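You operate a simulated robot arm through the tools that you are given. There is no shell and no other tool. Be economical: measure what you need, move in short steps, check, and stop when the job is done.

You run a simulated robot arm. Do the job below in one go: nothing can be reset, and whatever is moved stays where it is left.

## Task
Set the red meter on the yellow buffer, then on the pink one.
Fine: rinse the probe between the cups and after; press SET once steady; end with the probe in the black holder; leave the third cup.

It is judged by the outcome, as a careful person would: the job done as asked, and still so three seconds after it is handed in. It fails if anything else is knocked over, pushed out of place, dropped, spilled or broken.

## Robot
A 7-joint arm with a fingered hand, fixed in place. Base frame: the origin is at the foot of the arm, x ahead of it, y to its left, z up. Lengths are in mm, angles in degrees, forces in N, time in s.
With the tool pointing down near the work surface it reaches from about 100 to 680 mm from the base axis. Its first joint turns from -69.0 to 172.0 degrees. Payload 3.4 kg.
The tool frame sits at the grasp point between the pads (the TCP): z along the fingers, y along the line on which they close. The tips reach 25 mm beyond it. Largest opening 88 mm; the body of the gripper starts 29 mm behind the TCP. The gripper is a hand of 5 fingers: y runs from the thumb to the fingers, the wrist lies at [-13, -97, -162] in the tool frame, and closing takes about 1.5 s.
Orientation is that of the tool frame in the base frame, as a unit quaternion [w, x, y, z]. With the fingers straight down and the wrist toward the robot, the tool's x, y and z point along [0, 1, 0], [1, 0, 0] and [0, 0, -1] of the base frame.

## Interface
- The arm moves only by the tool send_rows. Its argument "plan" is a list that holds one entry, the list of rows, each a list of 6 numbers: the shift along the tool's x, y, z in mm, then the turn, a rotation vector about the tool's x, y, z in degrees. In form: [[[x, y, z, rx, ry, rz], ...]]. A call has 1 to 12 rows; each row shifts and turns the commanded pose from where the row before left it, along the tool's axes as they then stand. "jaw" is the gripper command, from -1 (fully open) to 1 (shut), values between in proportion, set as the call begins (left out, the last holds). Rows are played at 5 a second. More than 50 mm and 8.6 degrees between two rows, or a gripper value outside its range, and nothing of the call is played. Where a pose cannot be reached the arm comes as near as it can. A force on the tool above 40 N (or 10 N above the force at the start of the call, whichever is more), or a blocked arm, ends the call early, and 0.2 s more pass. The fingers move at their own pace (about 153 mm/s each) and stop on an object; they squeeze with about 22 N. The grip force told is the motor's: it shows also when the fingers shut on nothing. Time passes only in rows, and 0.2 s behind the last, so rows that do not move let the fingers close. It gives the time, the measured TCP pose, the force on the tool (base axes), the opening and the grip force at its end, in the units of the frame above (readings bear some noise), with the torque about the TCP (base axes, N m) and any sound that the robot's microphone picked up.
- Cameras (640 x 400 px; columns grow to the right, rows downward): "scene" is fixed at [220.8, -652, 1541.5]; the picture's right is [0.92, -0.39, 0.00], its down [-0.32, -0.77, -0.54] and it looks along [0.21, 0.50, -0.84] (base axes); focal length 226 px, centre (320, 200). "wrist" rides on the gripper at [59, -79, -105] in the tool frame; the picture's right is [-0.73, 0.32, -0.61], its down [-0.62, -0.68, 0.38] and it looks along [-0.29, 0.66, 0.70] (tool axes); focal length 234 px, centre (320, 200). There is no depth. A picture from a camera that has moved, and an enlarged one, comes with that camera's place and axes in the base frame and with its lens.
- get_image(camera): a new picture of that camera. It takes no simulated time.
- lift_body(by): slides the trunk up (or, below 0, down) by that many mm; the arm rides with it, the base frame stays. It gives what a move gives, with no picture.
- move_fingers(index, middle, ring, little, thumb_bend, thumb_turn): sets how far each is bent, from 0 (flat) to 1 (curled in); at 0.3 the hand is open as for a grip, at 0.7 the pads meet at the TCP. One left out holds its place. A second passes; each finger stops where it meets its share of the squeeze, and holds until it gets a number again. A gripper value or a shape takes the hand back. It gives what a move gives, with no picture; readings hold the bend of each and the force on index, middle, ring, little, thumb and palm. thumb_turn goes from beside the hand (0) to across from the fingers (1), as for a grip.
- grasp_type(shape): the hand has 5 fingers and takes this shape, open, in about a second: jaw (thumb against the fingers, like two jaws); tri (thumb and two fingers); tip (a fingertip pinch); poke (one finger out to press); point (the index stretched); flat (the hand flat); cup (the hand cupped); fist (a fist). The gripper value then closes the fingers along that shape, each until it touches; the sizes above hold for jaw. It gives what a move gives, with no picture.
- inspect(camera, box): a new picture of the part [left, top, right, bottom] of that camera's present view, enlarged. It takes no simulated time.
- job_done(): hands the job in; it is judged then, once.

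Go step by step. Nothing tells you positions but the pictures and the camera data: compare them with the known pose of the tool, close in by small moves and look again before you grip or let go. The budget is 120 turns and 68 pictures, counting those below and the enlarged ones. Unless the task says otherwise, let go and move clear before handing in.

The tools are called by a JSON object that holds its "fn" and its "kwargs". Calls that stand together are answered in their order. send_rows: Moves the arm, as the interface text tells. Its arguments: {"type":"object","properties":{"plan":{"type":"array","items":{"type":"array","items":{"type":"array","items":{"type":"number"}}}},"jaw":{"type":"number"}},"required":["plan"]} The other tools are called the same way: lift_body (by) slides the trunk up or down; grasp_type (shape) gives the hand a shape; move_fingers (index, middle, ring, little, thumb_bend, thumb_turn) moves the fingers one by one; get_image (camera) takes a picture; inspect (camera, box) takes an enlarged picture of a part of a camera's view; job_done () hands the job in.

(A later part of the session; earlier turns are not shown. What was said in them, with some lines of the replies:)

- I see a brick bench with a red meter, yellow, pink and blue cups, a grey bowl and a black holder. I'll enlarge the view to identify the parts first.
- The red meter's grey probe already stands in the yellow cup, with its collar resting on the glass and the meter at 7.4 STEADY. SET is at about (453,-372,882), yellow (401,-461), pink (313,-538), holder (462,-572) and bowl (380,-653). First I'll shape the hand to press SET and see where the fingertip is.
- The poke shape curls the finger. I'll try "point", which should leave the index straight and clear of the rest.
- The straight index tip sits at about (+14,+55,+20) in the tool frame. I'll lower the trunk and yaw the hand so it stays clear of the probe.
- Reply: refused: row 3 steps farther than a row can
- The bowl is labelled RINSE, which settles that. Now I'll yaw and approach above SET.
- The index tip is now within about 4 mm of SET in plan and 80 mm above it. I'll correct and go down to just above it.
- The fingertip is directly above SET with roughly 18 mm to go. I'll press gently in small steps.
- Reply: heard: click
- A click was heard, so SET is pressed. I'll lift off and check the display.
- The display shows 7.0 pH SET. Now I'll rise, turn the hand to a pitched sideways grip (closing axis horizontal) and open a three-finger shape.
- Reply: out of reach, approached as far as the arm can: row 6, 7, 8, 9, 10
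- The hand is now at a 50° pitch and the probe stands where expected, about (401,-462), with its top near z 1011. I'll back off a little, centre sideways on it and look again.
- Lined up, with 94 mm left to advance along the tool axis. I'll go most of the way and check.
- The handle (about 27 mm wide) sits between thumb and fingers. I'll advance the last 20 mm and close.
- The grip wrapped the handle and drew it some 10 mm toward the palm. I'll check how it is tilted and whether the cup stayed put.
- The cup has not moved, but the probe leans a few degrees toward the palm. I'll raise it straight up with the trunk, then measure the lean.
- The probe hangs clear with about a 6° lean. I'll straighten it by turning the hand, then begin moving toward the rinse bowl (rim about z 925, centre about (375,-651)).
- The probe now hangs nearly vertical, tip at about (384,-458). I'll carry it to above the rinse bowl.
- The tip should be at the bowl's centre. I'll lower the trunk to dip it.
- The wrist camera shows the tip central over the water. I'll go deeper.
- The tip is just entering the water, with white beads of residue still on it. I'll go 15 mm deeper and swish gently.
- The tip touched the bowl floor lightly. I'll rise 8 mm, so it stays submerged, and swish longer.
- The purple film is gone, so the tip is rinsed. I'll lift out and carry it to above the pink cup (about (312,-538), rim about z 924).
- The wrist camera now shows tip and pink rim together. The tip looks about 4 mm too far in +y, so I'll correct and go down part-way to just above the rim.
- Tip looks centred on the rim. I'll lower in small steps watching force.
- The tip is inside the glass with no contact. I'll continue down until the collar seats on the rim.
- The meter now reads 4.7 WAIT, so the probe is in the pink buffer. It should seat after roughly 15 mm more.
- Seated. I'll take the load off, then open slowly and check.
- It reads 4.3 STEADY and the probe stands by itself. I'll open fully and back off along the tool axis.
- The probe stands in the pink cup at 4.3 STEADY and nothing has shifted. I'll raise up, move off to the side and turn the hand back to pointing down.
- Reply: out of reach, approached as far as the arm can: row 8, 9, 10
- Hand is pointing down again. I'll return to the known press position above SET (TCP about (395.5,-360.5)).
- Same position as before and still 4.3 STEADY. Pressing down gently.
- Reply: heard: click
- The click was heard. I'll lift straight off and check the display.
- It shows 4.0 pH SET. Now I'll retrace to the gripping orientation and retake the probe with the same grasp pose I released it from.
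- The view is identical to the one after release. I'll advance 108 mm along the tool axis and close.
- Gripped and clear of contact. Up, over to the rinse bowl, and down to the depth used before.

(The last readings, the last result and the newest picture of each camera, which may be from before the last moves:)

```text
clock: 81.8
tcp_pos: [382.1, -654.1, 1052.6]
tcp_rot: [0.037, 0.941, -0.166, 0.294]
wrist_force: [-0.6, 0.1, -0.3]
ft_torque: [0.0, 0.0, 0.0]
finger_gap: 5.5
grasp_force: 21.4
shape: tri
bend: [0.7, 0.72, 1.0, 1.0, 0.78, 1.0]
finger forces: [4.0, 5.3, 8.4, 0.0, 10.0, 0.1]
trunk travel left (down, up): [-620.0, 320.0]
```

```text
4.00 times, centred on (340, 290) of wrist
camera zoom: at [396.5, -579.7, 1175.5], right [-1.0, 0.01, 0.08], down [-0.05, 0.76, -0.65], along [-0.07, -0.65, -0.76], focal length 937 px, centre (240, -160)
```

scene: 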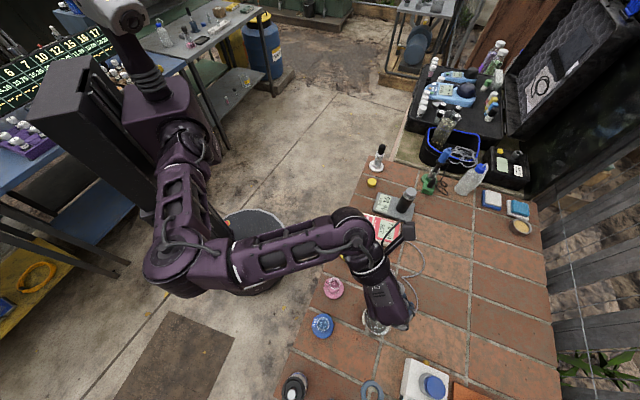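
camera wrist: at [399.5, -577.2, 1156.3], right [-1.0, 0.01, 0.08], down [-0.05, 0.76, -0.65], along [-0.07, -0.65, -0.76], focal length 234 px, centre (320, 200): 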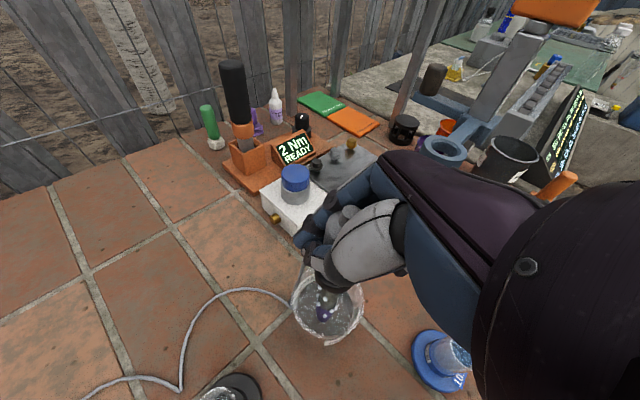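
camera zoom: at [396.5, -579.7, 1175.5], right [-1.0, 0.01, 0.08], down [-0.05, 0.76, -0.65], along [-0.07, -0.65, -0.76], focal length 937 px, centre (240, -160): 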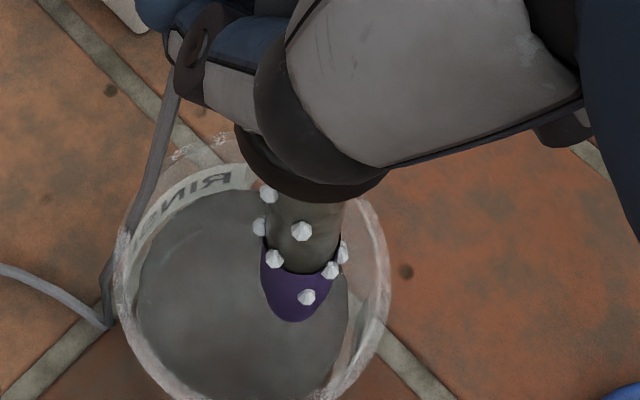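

The probe sits about 4° more tilted than before (tip toward -x). I'll correct that tilt, which also recentres it, then dip and swish.

{"fn": "send_rows", "kwargs": {"plan": [[[0, 0, 0, 0.55, 1.8, 0.3], [0, 0, 0, 0.55, 1.8, 0.3], [0, 0, 0, 0, 0, 0]]]}}

{"fn": "lift_body", "kwargs": {"by": -58}}

{"fn": "send_rows", "kwargs": {"plan": [[[0, 6, 0, 0, 0, 0], [5, 0, 0, 0, 0, 0], [0, -6, 0, 0, 0, 0], [0, -6, 0, 0, 0, 0], [-5, 0, 0, 0, 0, 0], [0, 6, 0, 0, 0, 0], [0, 6, 0, 0, 0, 0], [5, 0, 0, 0, 0, 0], [0, -6, 0, 0, 0, 0], [0, -6, 0, 0, 0, 0], [-5, 6, 0, 0, 0, 0], [0, 0, 0, 0, 0, 0]]]}}

{"fn": "send_rows", "kwargs": {"plan": [[[0, 6, 0, 0, 0, 0], [5, 0, 0, 0, 0, 0], [0, -6, 0, 0, 0, 0], [0, -6, 0, 0, 0, 0], [-5, 0, 0, 0, 0, 0], [0, 6, 0, 0, 0, 0], [0, 6, 0, 0, 0, 0], [5, 0, 0, 0, 0, 0], [0, -6, 0, 0, 0, 0], [0, -6, 0, 0, 0, 0], [-5, 6, 0, 0, 0, 0], [0, 0, 0, 0, 0, 0]]]}}

{"fn": "lift_body", "kwargs": {"by": 100}}

{"fn": "inspect", "kwargs": {"camera": "wrist", "box": [240, 220, 400, 320]}}

```text
clock: 82.6
tcp_pos: [382.8, -653.9, 1052.8]
tcp_rot: [0.031, 0.93, -0.167, 0.326]
wrist_force: [0.0, -0.3, -1.0]
ft_torque: [0.02, 0.02, -0.02]
finger_gap: 5.4
grasp_force: 22.4
shape: tri
bend: [0.7, 0.72, 1.0, 1.0, 0.78, 1.0]
finger forces: [4.1, 5.3, 8.6, 0.0, 9.9, 0.0]
trunk travel left (down, up): [-620.0, 320.0]
```

```text
clock: 83.5
tcp_pos: [382.9, -653.8, 995.4]
tcp_rot: [0.031, 0.93, -0.167, 0.325]
wrist_force: [0.3, 0.4, -0.4]
ft_torque: [0.01, -0.03, 0.02]
finger_gap: 5.5
grasp_force: 21.7
shape: tri
bend: [0.7, 0.72, 1.0, 1.0, 0.78, 1.0]
finger forces: [4.1, 5.3, 8.6, 0.0, 9.9, 0.0]
trunk travel left (down, up): [-562.0, 378.0]
```

```text
clock: 86.2
tcp_pos: [383.5, -654.1, 995.7]
tcp_rot: [0.031, 0.93, -0.167, 0.326]
wrist_force: [-0.1, 0.7, -0.7]
ft_torque: [-0.05, -0.01, 0.05]
finger_gap: 5.6
grasp_force: 22.0
shape: tri
bend: [0.7, 0.72, 1.0, 1.0, 0.78, 1.0]
finger forces: [4.3, 5.3, 8.6, 0.0, 9.8, 0.0]
trunk travel left (down, up): [-562.0, 378.0]
```

```text
clock: 88.8
tcp_pos: [382.0, -653.7, 993.3]
tcp_rot: [0.031, 0.93, -0.168, 0.324]
wrist_force: [0.0, 0.1, -1.1]
ft_torque: [0.04, 0.02, -0.02]
finger_gap: 5.6
grasp_force: 22.0
shape: tri
bend: [0.7, 0.72, 1.0, 1.0, 0.78, 1.0]
finger forces: [4.4, 5.4, 8.7, 0.0, 9.5, 0.1]
trunk travel left (down, up): [-562.0, 378.0]
```

```text
clock: 90.1
tcp_pos: [383.3, -654.1, 1094.2]
tcp_rot: [0.03, 0.93, -0.166, 0.325]
wrist_force: [0.1, -0.2, -0.3]
ft_torque: [0.02, -0.01, 0.02]
finger_gap: 5.5
grasp_force: 21.2
shape: tri
bend: [0.7, 0.72, 1.0, 1.0, 0.78, 1.0]
finger forces: [4.4, 5.5, 8.8, 0.1, 9.4, 0.0]
trunk travel left (down, up): [-662.0, 278.0]
```

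```text
4.00 times, centred on (320, 270) of wrist
camera zoom: at [388.9, -579.7, 1217.4], right [-1.0, 0.01, 0.02], down [0.0, 0.76, -0.65], along [-0.02, -0.65, -0.76], focal length 937 px, centre (320, -80)
```

zoom: 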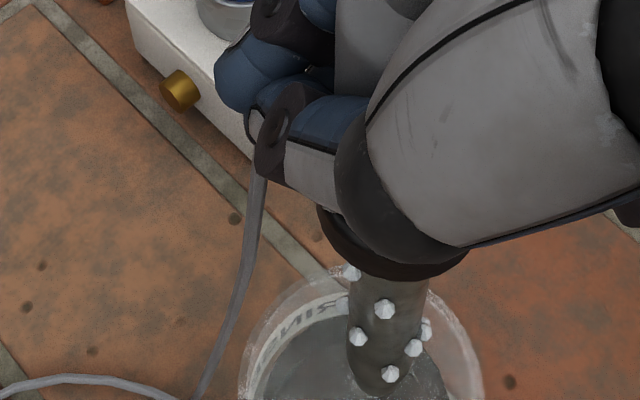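

The tip is clean again. Now over to the black holder, at about (460,-572) with its rim near z 921, staying high.

{"fn": "send_rows", "kwargs": {"plan": [[[10.4, -24.3, 9.7, 0, 0, 0], [10.4, -24.3, 9.7, 0, 0, 0], [10.4, -24.3, 9.7, 0, 0, 0], [10.4, -24.3, 9.7, 0, 0, 0], [0, 0, 0, 0, 0, 0]]]}}

{"fn": "lift_body", "kwargs": {"by": -20}}

{"fn": "inspect", "kwargs": {"camera": "wrist", "box": [260, 260, 420, 360]}}

```text
clock: 91.3
tcp_pos: [425.5, -617.7, 1095.9]
tcp_rot: [0.031, 0.931, -0.167, 0.324]
wrist_force: [-0.1, -0.2, -0.6]
ft_torque: [0.0, 0.0, 0.02]
finger_gap: 5.4
grasp_force: 22.2
shape: tri
bend: [0.7, 0.72, 1.0, 1.0, 0.78, 1.0]
finger forces: [4.4, 5.5, 8.5, 0.1, 9.3, 0.0]
out of reach, approached as far as the arm can: row 3, 4
trunk travel left (down, up): [-662.0, 278.0]
```

```text
clock: 92.0
tcp_pos: [425.2, -618.8, 1075.5]
tcp_rot: [0.031, 0.931, -0.167, 0.325]
wrist_force: [0.0, -0.8, -1.0]
ft_torque: [-0.02, -0.01, -0.01]
finger_gap: 5.5
grasp_force: 22.0
shape: tri
bend: [0.7, 0.72, 1.0, 1.0, 0.78, 1.0]
finger forces: [4.5, 5.5, 8.6, 0.0, 9.3, 0.0]
trunk travel left (down, up): [-642.0, 298.0]
```

```text
4.00 times, centred on (340, 310) of wrist
camera zoom: at [431.0, -543.2, 1198.9], right [-1.0, 0.01, 0.02], down [0.0, 0.76, -0.65], along [-0.02, -0.65, -0.76], focal length 937 px, centre (240, -240)
```

zoom: 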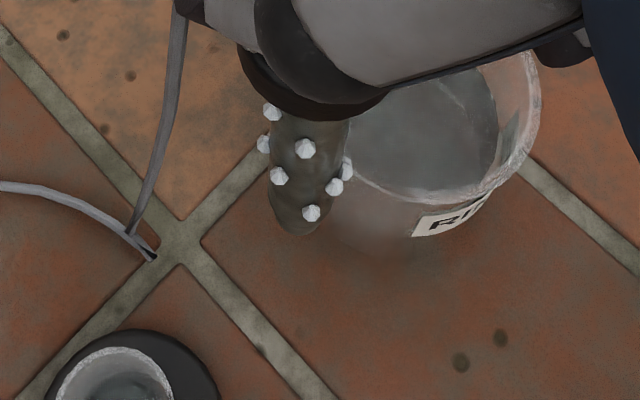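

The arm ran out of reach at (425,-618). Earlier evidence says the shoulder is low relative to the wrist, so I'll raise the trunk, bring the arm down by the same amount, then continue to the holder.

{"fn": "lift_body", "kwargs": {"by": 90}}

{"fn": "send_rows", "kwargs": {"plan": [[[-12.3, 1, 15.7, 0, 0, 0], [-12.3, 1, 15.7, 0, 0, 0], [-12.3, 1, 15.7, 0, 0, 0], [-12.3, 1, 15.7, 0, 0, 0], [0, 0, 0, 0, 0, 0]]]}}

{"fn": "send_rows", "kwargs": {"plan": [[[7.1, -16.5, 6.6, 0, 0, 0], [7.1, -16.5, 6.6, 0, 0, 0], [7.1, -16.5, 6.6, 0, 0, 0], [0, 0, 0, 0, 0, 0]]]}}

```text
clock: 93.2
tcp_pos: [425.7, -618.5, 1164.4]
tcp_rot: [0.03, 0.931, -0.167, 0.325]
wrist_force: [-0.3, 0.2, -0.4]
ft_torque: [-0.01, 0.03, -0.02]
finger_gap: 5.2
grasp_force: 22.3
shape: tri
bend: [0.7, 0.72, 1.0, 1.0, 0.78, 1.0]
finger forces: [4.5, 5.5, 8.6, 0.1, 9.2, 0.0]
trunk travel left (down, up): [-732.0, 208.0]
```

```text
clock: 94.4
tcp_pos: [426.5, -619.1, 1085.2]
tcp_rot: [0.031, 0.93, -0.167, 0.325]
wrist_force: [0.3, 0.4, -0.8]
ft_torque: [-0.03, 0.01, 0.01]
finger_gap: 5.5
grasp_force: 22.3
shape: tri
bend: [0.7, 0.72, 1.0, 1.0, 0.78, 1.0]
finger forces: [4.4, 5.5, 8.8, 0.0, 9.1, 0.0]
trunk travel left (down, up): [-732.0, 208.0]
```

```text
clock: 95.4
tcp_pos: [468.2, -581.0, 1084.3]
tcp_rot: [0.031, 0.931, -0.166, 0.324]
wrist_force: [0.7, 0.3, -1.0]
ft_torque: [-0.01, -0.05, 0.01]
finger_gap: 5.5
grasp_force: 21.7
shape: tri
bend: [0.7, 0.72, 1.0, 1.0, 0.78, 1.0]
finger forces: [4.5, 5.5, 8.6, 0.0, 9.0, 0.1]
trunk travel left (down, up): [-732.0, 208.0]
```

That reached it. I'll lower a bit and check alignment over the holder.

{"fn": "lift_body", "kwargs": {"by": -22}}

{"fn": "inspect", "kwargs": {"camera": "wrist", "box": [280, 260, 376, 320]}}

```text
clock: 96.1
tcp_pos: [469.6, -583.1, 1062.3]
tcp_rot: [0.03, 0.93, -0.166, 0.325]
wrist_force: [-0.2, -0.4, -0.8]
ft_torque: [-0.04, -0.01, 0.02]
finger_gap: 5.5
grasp_force: 22.0
shape: tri
bend: [0.7, 0.72, 1.0, 1.0, 0.78, 1.0]
finger forces: [4.5, 5.6, 8.6, 0.1, 9.0, 0.0]
trunk travel left (down, up): [-710.0, 230.0]
```

```text
6.67 times, centred on (328, 290) of wrist
camera zoom: at [475.0, -507.2, 1186.7], right [-1.0, 0.01, 0.02], down [0.0, 0.76, -0.65], along [-0.02, -0.65, -0.76], focal length 1561 px, centre (267, -400)
```

zoom: 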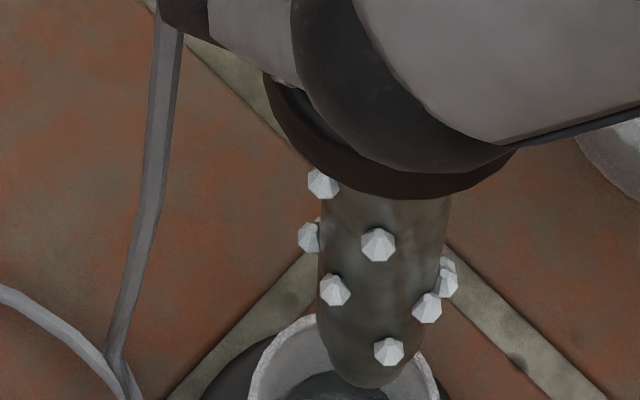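

The tip is about 3.6 mm too far in -x; y is aligned. I'll correct and lower a little, watching force.

{"fn": "send_rows", "kwargs": {"plan": [[[2.6, -1.2, 2.1, 0, 0, 0], [0, 0, 0, 0, 0, 0]]]}}

{"fn": "lift_body", "kwargs": {"by": -12}}

{"fn": "inspect", "kwargs": {"camera": "wrist", "box": [280, 270, 376, 330]}}

```text
clock: 96.7
tcp_pos: [473.2, -581.4, 1062.7]
tcp_rot: [0.032, 0.93, -0.167, 0.325]
wrist_force: [-0.2, 1.0, -0.2]
ft_torque: [-0.02, 0.01, -0.02]
finger_gap: 5.4
grasp_force: 22.6
shape: tri
bend: [0.7, 0.72, 1.0, 1.0, 0.78, 1.0]
finger forces: [4.5, 5.6, 8.5, 0.1, 9.0, 0.0]
trunk travel left (down, up): [-710.0, 230.0]
```

```text
clock: 97.3
tcp_pos: [473.6, -582.9, 1051.6]
tcp_rot: [0.031, 0.93, -0.166, 0.326]
wrist_force: [0.2, 0.6, -1.1]
ft_torque: [-0.01, 0.02, -0.01]
finger_gap: 5.6
grasp_force: 22.3
shape: tri
bend: [0.7, 0.72, 1.0, 1.0, 0.78, 1.0]
finger forces: [4.5, 5.7, 8.6, 0.0, 9.1, 0.0]
trunk travel left (down, up): [-698.0, 242.0]
```

```text
6.67 times, centred on (328, 300) of wrist
camera zoom: at [478.8, -507.2, 1174.5], right [-1.0, 0.01, 0.02], down [0.0, 0.76, -0.65], along [-0.02, -0.65, -0.76], focal length 1561 px, centre (267, -467)
```

zoom: 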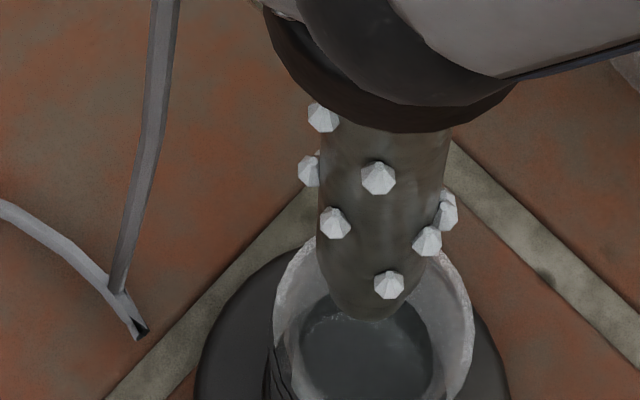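

Centred. Continuing down in steps.

{"fn": "lift_body", "kwargs": {"by": -12}}

{"fn": "lift_body", "kwargs": {"by": -10}}

{"fn": "inspect", "kwargs": {"camera": "wrist", "box": [280, 260, 376, 320]}}

```text
clock: 97.9
tcp_pos: [473.4, -581.7, 1040.3]
tcp_rot: [0.031, 0.93, -0.167, 0.325]
wrist_force: [-0.5, 0.8, -0.8]
ft_torque: [-0.01, -0.04, -0.02]
finger_gap: 5.5
grasp_force: 21.8
shape: tri
bend: [0.7, 0.72, 1.0, 1.0, 0.78, 1.0]
finger forces: [4.6, 5.8, 8.6, 0.1, 8.9, 0.0]
trunk travel left (down, up): [-686.0, 254.0]
```

```text
clock: 98.5
tcp_pos: [473.8, -581.0, 1029.9]
tcp_rot: [0.031, 0.93, -0.167, 0.325]
wrist_force: [-0.4, -0.7, -1.1]
ft_torque: [0.02, -0.03, -0.01]
finger_gap: 5.3
grasp_force: 22.1
shape: tri
bend: [0.7, 0.72, 1.0, 1.0, 0.78, 1.0]
finger forces: [4.6, 5.6, 8.7, 0.0, 9.0, 0.1]
trunk travel left (down, up): [-676.0, 264.0]
```

```text
6.67 times, centred on (328, 290) of wrist
camera zoom: at [478.8, -507.1, 1152.6], right [-1.0, 0.01, 0.02], down [0.0, 0.76, -0.65], along [-0.02, -0.65, -0.76], focal length 1561 px, centre (267, -400)
```

zoom: 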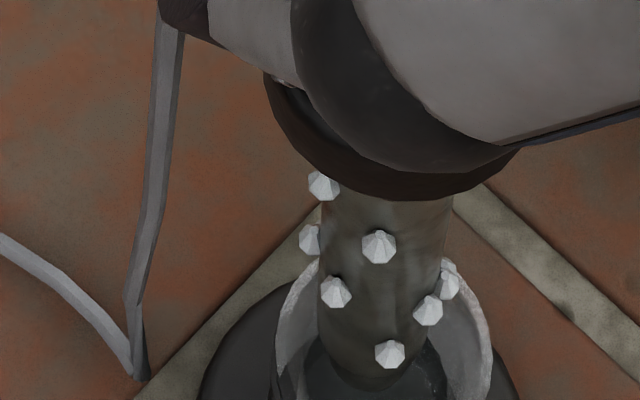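

Well inside the glass. Continuing until it seats.

{"fn": "lift_body", "kwargs": {"by": -15}}

{"fn": "lift_body", "kwargs": {"by": -12}}

{"fn": "lift_body", "kwargs": {"by": -7}}

{"fn": "lift_body", "kwargs": {"by": -4}}

```text
clock: 99.1
tcp_pos: [472.9, -581.3, 1013.4]
tcp_rot: [0.031, 0.93, -0.168, 0.324]
wrist_force: [-1.1, 0.3, -0.5]
ft_torque: [0.0, -0.01, 0.0]
finger_gap: 5.5
grasp_force: 22.0
shape: tri
bend: [0.7, 0.72, 1.0, 1.0, 0.78, 1.0]
finger forces: [4.7, 0.0, 8.4, 0.0, 9.3, 0.0]
trunk travel left (down, up): [-661.0, 279.0]
```

```text
clock: 99.7
tcp_pos: [472.9, -582.4, 1002.4]
tcp_rot: [0.031, 0.93, -0.166, 0.325]
wrist_force: [-0.4, 0.4, -1.0]
ft_torque: [0.08, 0.01, -0.02]
finger_gap: 5.5
grasp_force: 22.1
shape: tri
bend: [0.7, 0.72, 1.0, 1.0, 0.78, 1.0]
finger forces: [5.0, 0.0, 8.4, 0.0, 9.4, 0.0]
trunk travel left (down, up): [-649.0, 291.0]
```

```text
clock: 100.2
tcp_pos: [472.8, -581.2, 995.0]
tcp_rot: [0.031, 0.931, -0.166, 0.325]
wrist_force: [0.8, 0.8, -0.6]
ft_torque: [0.03, 0.01, 0.02]
finger_gap: 5.1
grasp_force: 22.3
shape: tri
bend: [0.7, 0.72, 1.0, 1.0, 0.78, 1.0]
finger forces: [5.2, 0.0, 8.5, 0.0, 9.5, 0.0]
trunk travel left (down, up): [-642.0, 298.0]
```

```text
clock: 100.8
tcp_pos: [474.1, -581.1, 990.7]
tcp_rot: [0.031, 0.93, -0.167, 0.325]
wrist_force: [0.1, 1.7, -1.5]
ft_torque: [0.05, -0.01, 0.0]
finger_gap: 5.3
grasp_force: 21.6
shape: tri
bend: [0.7, 0.72, 1.0, 1.0, 0.78, 1.0]
finger forces: [5.4, 0.0, 8.6, 0.1, 9.6, 0.1]
trunk travel left (down, up): [-638.0, 302.0]
```

{"fn": "lift_body", "kwargs": {"by": -4}}

{"fn": "lift_body", "kwargs": {"by": -3}}

{"fn": "inspect", "kwargs": {"camera": "scene", "box": [340, 230, 436, 290]}}

```text
clock: 101.3
tcp_pos: [473.2, -580.7, 988.2]
tcp_rot: [0.033, 0.93, -0.167, 0.326]
wrist_force: [1.3, -0.1, 1.5]
ft_torque: [0.06, -0.01, 0.01]
finger_gap: 5.6
grasp_force: 22.5
shape: tri
bend: [0.7, 0.72, 1.0, 1.0, 0.78, 1.0]
finger forces: [5.4, 0.0, 7.8, 0.0, 9.2, 0.1]
trunk travel left (down, up): [-634.0, 306.0]
```

```text
clock: 101.8
tcp_pos: [472.8, -581.5, 987.0]
tcp_rot: [0.032, 0.93, -0.167, 0.326]
wrist_force: [1.1, 0.1, 8.9]
ft_torque: [0.03, 0.0, 0.02]
finger_gap: 5.5
grasp_force: 22.1
shape: tri
bend: [0.7, 0.72, 1.0, 1.0, 0.79, 1.0]
finger forces: [5.4, 0.0, 7.0, 0.0, 8.6, 0.1]
trunk travel left (down, up): [-631.0, 309.0]
```

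```text
6.67 times, centred on (388, 260) of scene
camera zoom: at [220.8, -652.0, 1541.5], right [0.92, -0.39, 0.0], down [-0.32, -0.77, -0.54], along [0.21, 0.5, -0.84], focal length 1506 px, centre (-133, -200)
```

zoom: 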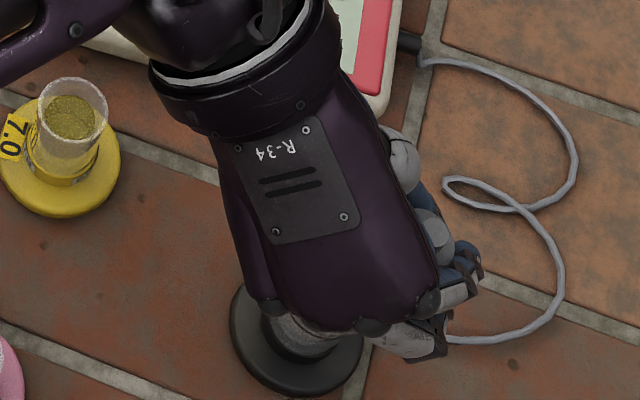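

It is seated with 9 N. I'll unload, open and back off along the tool axis.

{"fn": "lift_body", "kwargs": {"by": 2}}

{"fn": "send_rows", "kwargs": {"plan": [[[0, 0, 0, 0, 0, 0], [0, 0, 0, 0, 0, 0], [0, 0, 0, 0, 0, 0], [0, 0, 0, 0, 0, 0]]], "jaw": 0.6}}

{"fn": "send_rows", "kwargs": {"plan": [[[0, 0, 0, 0, 0, 0], [0, 0, 0, 0, 0, 0], [0, 0, 0, 0, 0, 0], [0, 0, 0, 0, 0, 0], [0, 0, 0, 0, 0, 0]]], "jaw": 0.1}}

{"fn": "send_rows", "kwargs": {"plan": [[[0, 0, 0, 0, 0, 0], [0, 0, 0, 0, 0, 0], [0, 0, 0, 0, 0, 0], [0, 0, 0, 0, 0, 0], [0, 0, 0, 0, 0, 0]]], "jaw": -1}}

{"fn": "send_rows", "kwargs": {"plan": [[[0, 0, -15, 0, 0, 0], [0, 0, -25, 0, 0, 0], [0, 0, -30, 0, 0, 0], [0, 0, -40, 0, 0, 0], [0, 0, -30, 0, 0, 0], [0, 0, 0, 0, 0, 0]]]}}

{"fn": "inspect", "kwargs": {"camera": "scene", "box": [290, 200, 450, 300]}}

```text
clock: 102.3
tcp_pos: [472.6, -582.0, 986.2]
tcp_rot: [0.032, 0.93, -0.167, 0.325]
wrist_force: [1.3, -0.2, 4.6]
ft_torque: [0.05, -0.06, 0.03]
finger_gap: 5.5
grasp_force: 21.4
shape: tri
bend: [0.7, 0.72, 1.0, 1.0, 0.79, 1.0]
finger forces: [4.8, 0.0, 4.7, 0.1, 7.2, 0.0]
trunk travel left (down, up): [-633.0, 307.0]
```

```text
clock: 103.3
tcp_pos: [473.4, -582.1, 986.1]
tcp_rot: [0.031, 0.93, -0.166, 0.326]
wrist_force: [-0.3, -0.6, -0.2]
ft_torque: [-0.04, 0.01, 0.0]
finger_gap: 17.6
grasp_force: 0.3
shape: tri
bend: [0.73, 0.59, 0.99, 0.99, 0.74, 1.0]
finger forces: [0.1, 0.0, 0.0, 0.0, 0.0, 0.0]
trunk travel left (down, up): [-633.0, 307.0]
```

```text
clock: 104.5
tcp_pos: [472.8, -582.5, 986.7]
tcp_rot: [0.03, 0.93, -0.167, 0.325]
wrist_force: [0.3, 0.1, 0.8]
ft_torque: [0.01, -0.01, 0.01]
finger_gap: 39.2
grasp_force: 0.0
shape: tri
bend: [0.74, 0.47, 0.99, 0.99, 0.71, 1.0]
finger forces: [0.0, 0.1, 0.0, 0.0, 0.0, 0.1]
trunk travel left (down, up): [-633.0, 307.0]
```

```text
clock: 105.8
tcp_pos: [474.0, -581.7, 986.0]
tcp_rot: [0.031, 0.93, -0.166, 0.326]
wrist_force: [-0.5, 0.7, 0.0]
ft_torque: [0.01, -0.02, 0.0]
finger_gap: 87.8
grasp_force: 0.1
shape: tri
bend: [0.3, 0.3, 0.99, 0.99, 0.3, 0.98]
finger forces: [0.1, 0.0, 0.1, 0.0, 0.1, 0.0]
trunk travel left (down, up): [-633.0, 307.0]
```

```text
clock: 107.2
tcp_pos: [393.9, -558.3, 1094.9]
tcp_rot: [0.031, 0.93, -0.167, 0.325]
wrist_force: [-1.0, 0.0, -0.1]
ft_torque: [0.01, -0.01, 0.01]
finger_gap: 88.1
grasp_force: 0.2
shape: tri
bend: [0.3, 0.3, 0.99, 0.99, 0.3, 0.98]
finger forces: [0.0, 0.1, 0.1, 0.1, 0.0, 0.0]
out of reach, approached as far as the arm can: row 2, 3
trunk travel left (down, up): [-633.0, 307.0]
```

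```text
4.00 times, centred on (370, 250) of scene
camera zoom: at [220.8, -652.0, 1541.5], right [0.92, -0.39, 0.0], down [-0.32, -0.77, -0.54], along [0.21, 0.5, -0.84], focal length 904 px, centre (120, 0)
```

zoom: 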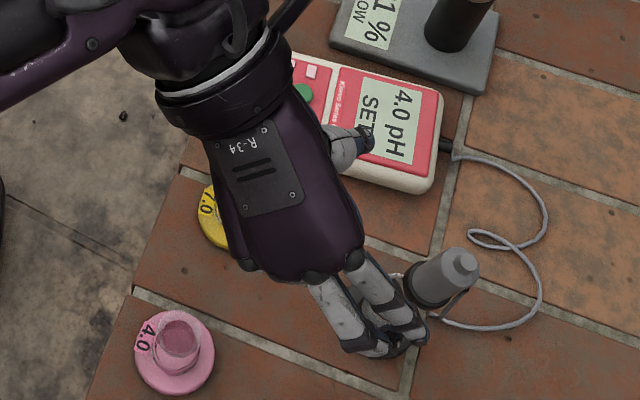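

The probe stands in the holder. I'll move the hand well clear and do a final check.

{"fn": "lift_body", "kwargs": {"by": 80}}

{"fn": "send_rows", "kwargs": {"plan": [[[0, 0, -40, 0, 0, 0], [-20, -25, -20, 0, 0, 0], [-20, -25, -20, 0, 0, 0], [-20, -25, -20, 0, 0, 0], [-20, -25, -20, 0, 0, 0], [0, 0, 0, 0, 0, 0]]]}}

{"fn": "get_image", "kwargs": {"camera": "scene"}}

```text
clock: 108.3
tcp_pos: [395.6, -559.9, 1174.0]
tcp_rot: [0.032, 0.93, -0.167, 0.324]
wrist_force: [0.5, -1.0, -0.2]
ft_torque: [-0.01, 0.02, 0.01]
finger_gap: 87.9
grasp_force: 0.0
shape: tri
bend: [0.3, 0.3, 0.99, 0.99, 0.3, 0.98]
finger forces: [0.1, 0.0, 0.0, 0.0, 0.0, 0.0]
trunk travel left (down, up): [-713.0, 227.0]
```

```text
clock: 109.7
tcp_pos: [299.9, -424.4, 1224.9]
tcp_rot: [0.031, 0.93, -0.167, 0.325]
wrist_force: [0.1, -0.2, -0.6]
ft_torque: [0.03, 0.03, -0.01]
finger_gap: 87.9
grasp_force: 0.1
shape: tri
bend: [0.3, 0.3, 0.99, 0.99, 0.3, 0.98]
finger forces: [0.0, 0.1, 0.0, 0.0, 0.1, 0.0]
trunk travel left (down, up): [-713.0, 227.0]
```

```text
1 pictures are left
```

scene: 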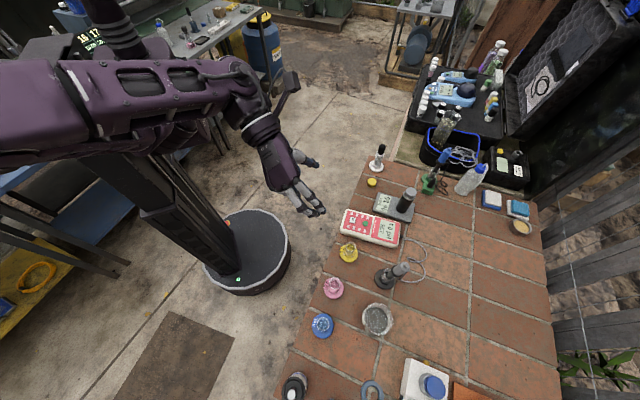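

{"fn": "inspect", "kwargs": {"camera": "scene", "box": [306, 210, 434, 290]}}

```text
5.00 times, centred on (370, 250) of scene
camera zoom: at [220.8, -652.0, 1541.5], right [0.92, -0.39, 0.0], down [-0.32, -0.77, -0.54], along [0.21, 0.5, -0.84], focal length 1130 px, centre (70, -50)
```

zoom: 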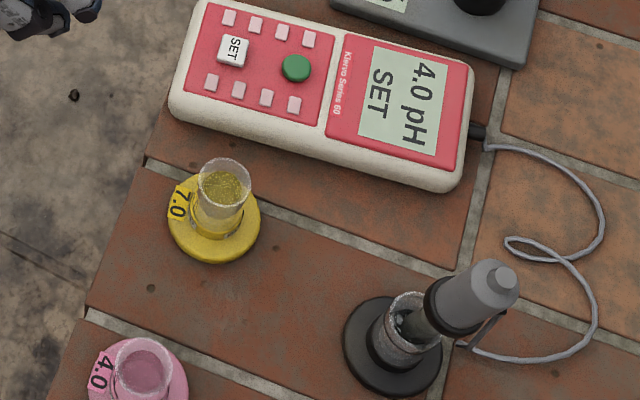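

The meter shows 4.0 pH SET, after the earlier 7.0 SET. The rinsed probe rests in the black holder with a slight lean, the cups are upright, and the blue cup was not touched. The hand is clear, so I'm handing in.

{"fn": "job_done", "kwargs": {}}

```text
The job is handed in.
```

The red meter is set on the yellow 7.0 buffer and then on the pink 4.0 buffer. I pressed SET once at each steady reading, and the display confirmed 7.0 and then 4.0. The probe was rinsed between the cups and again afterwards.

The probe is now in the black holder with its tip inside the glass, but it leans roughly 7–10 degrees rather than standing straight. I left it that way because I had no pictures left to guide a correction.

The third (blue) cup was not touched, and nothing looked knocked over, moved or spilled in the last pictures.
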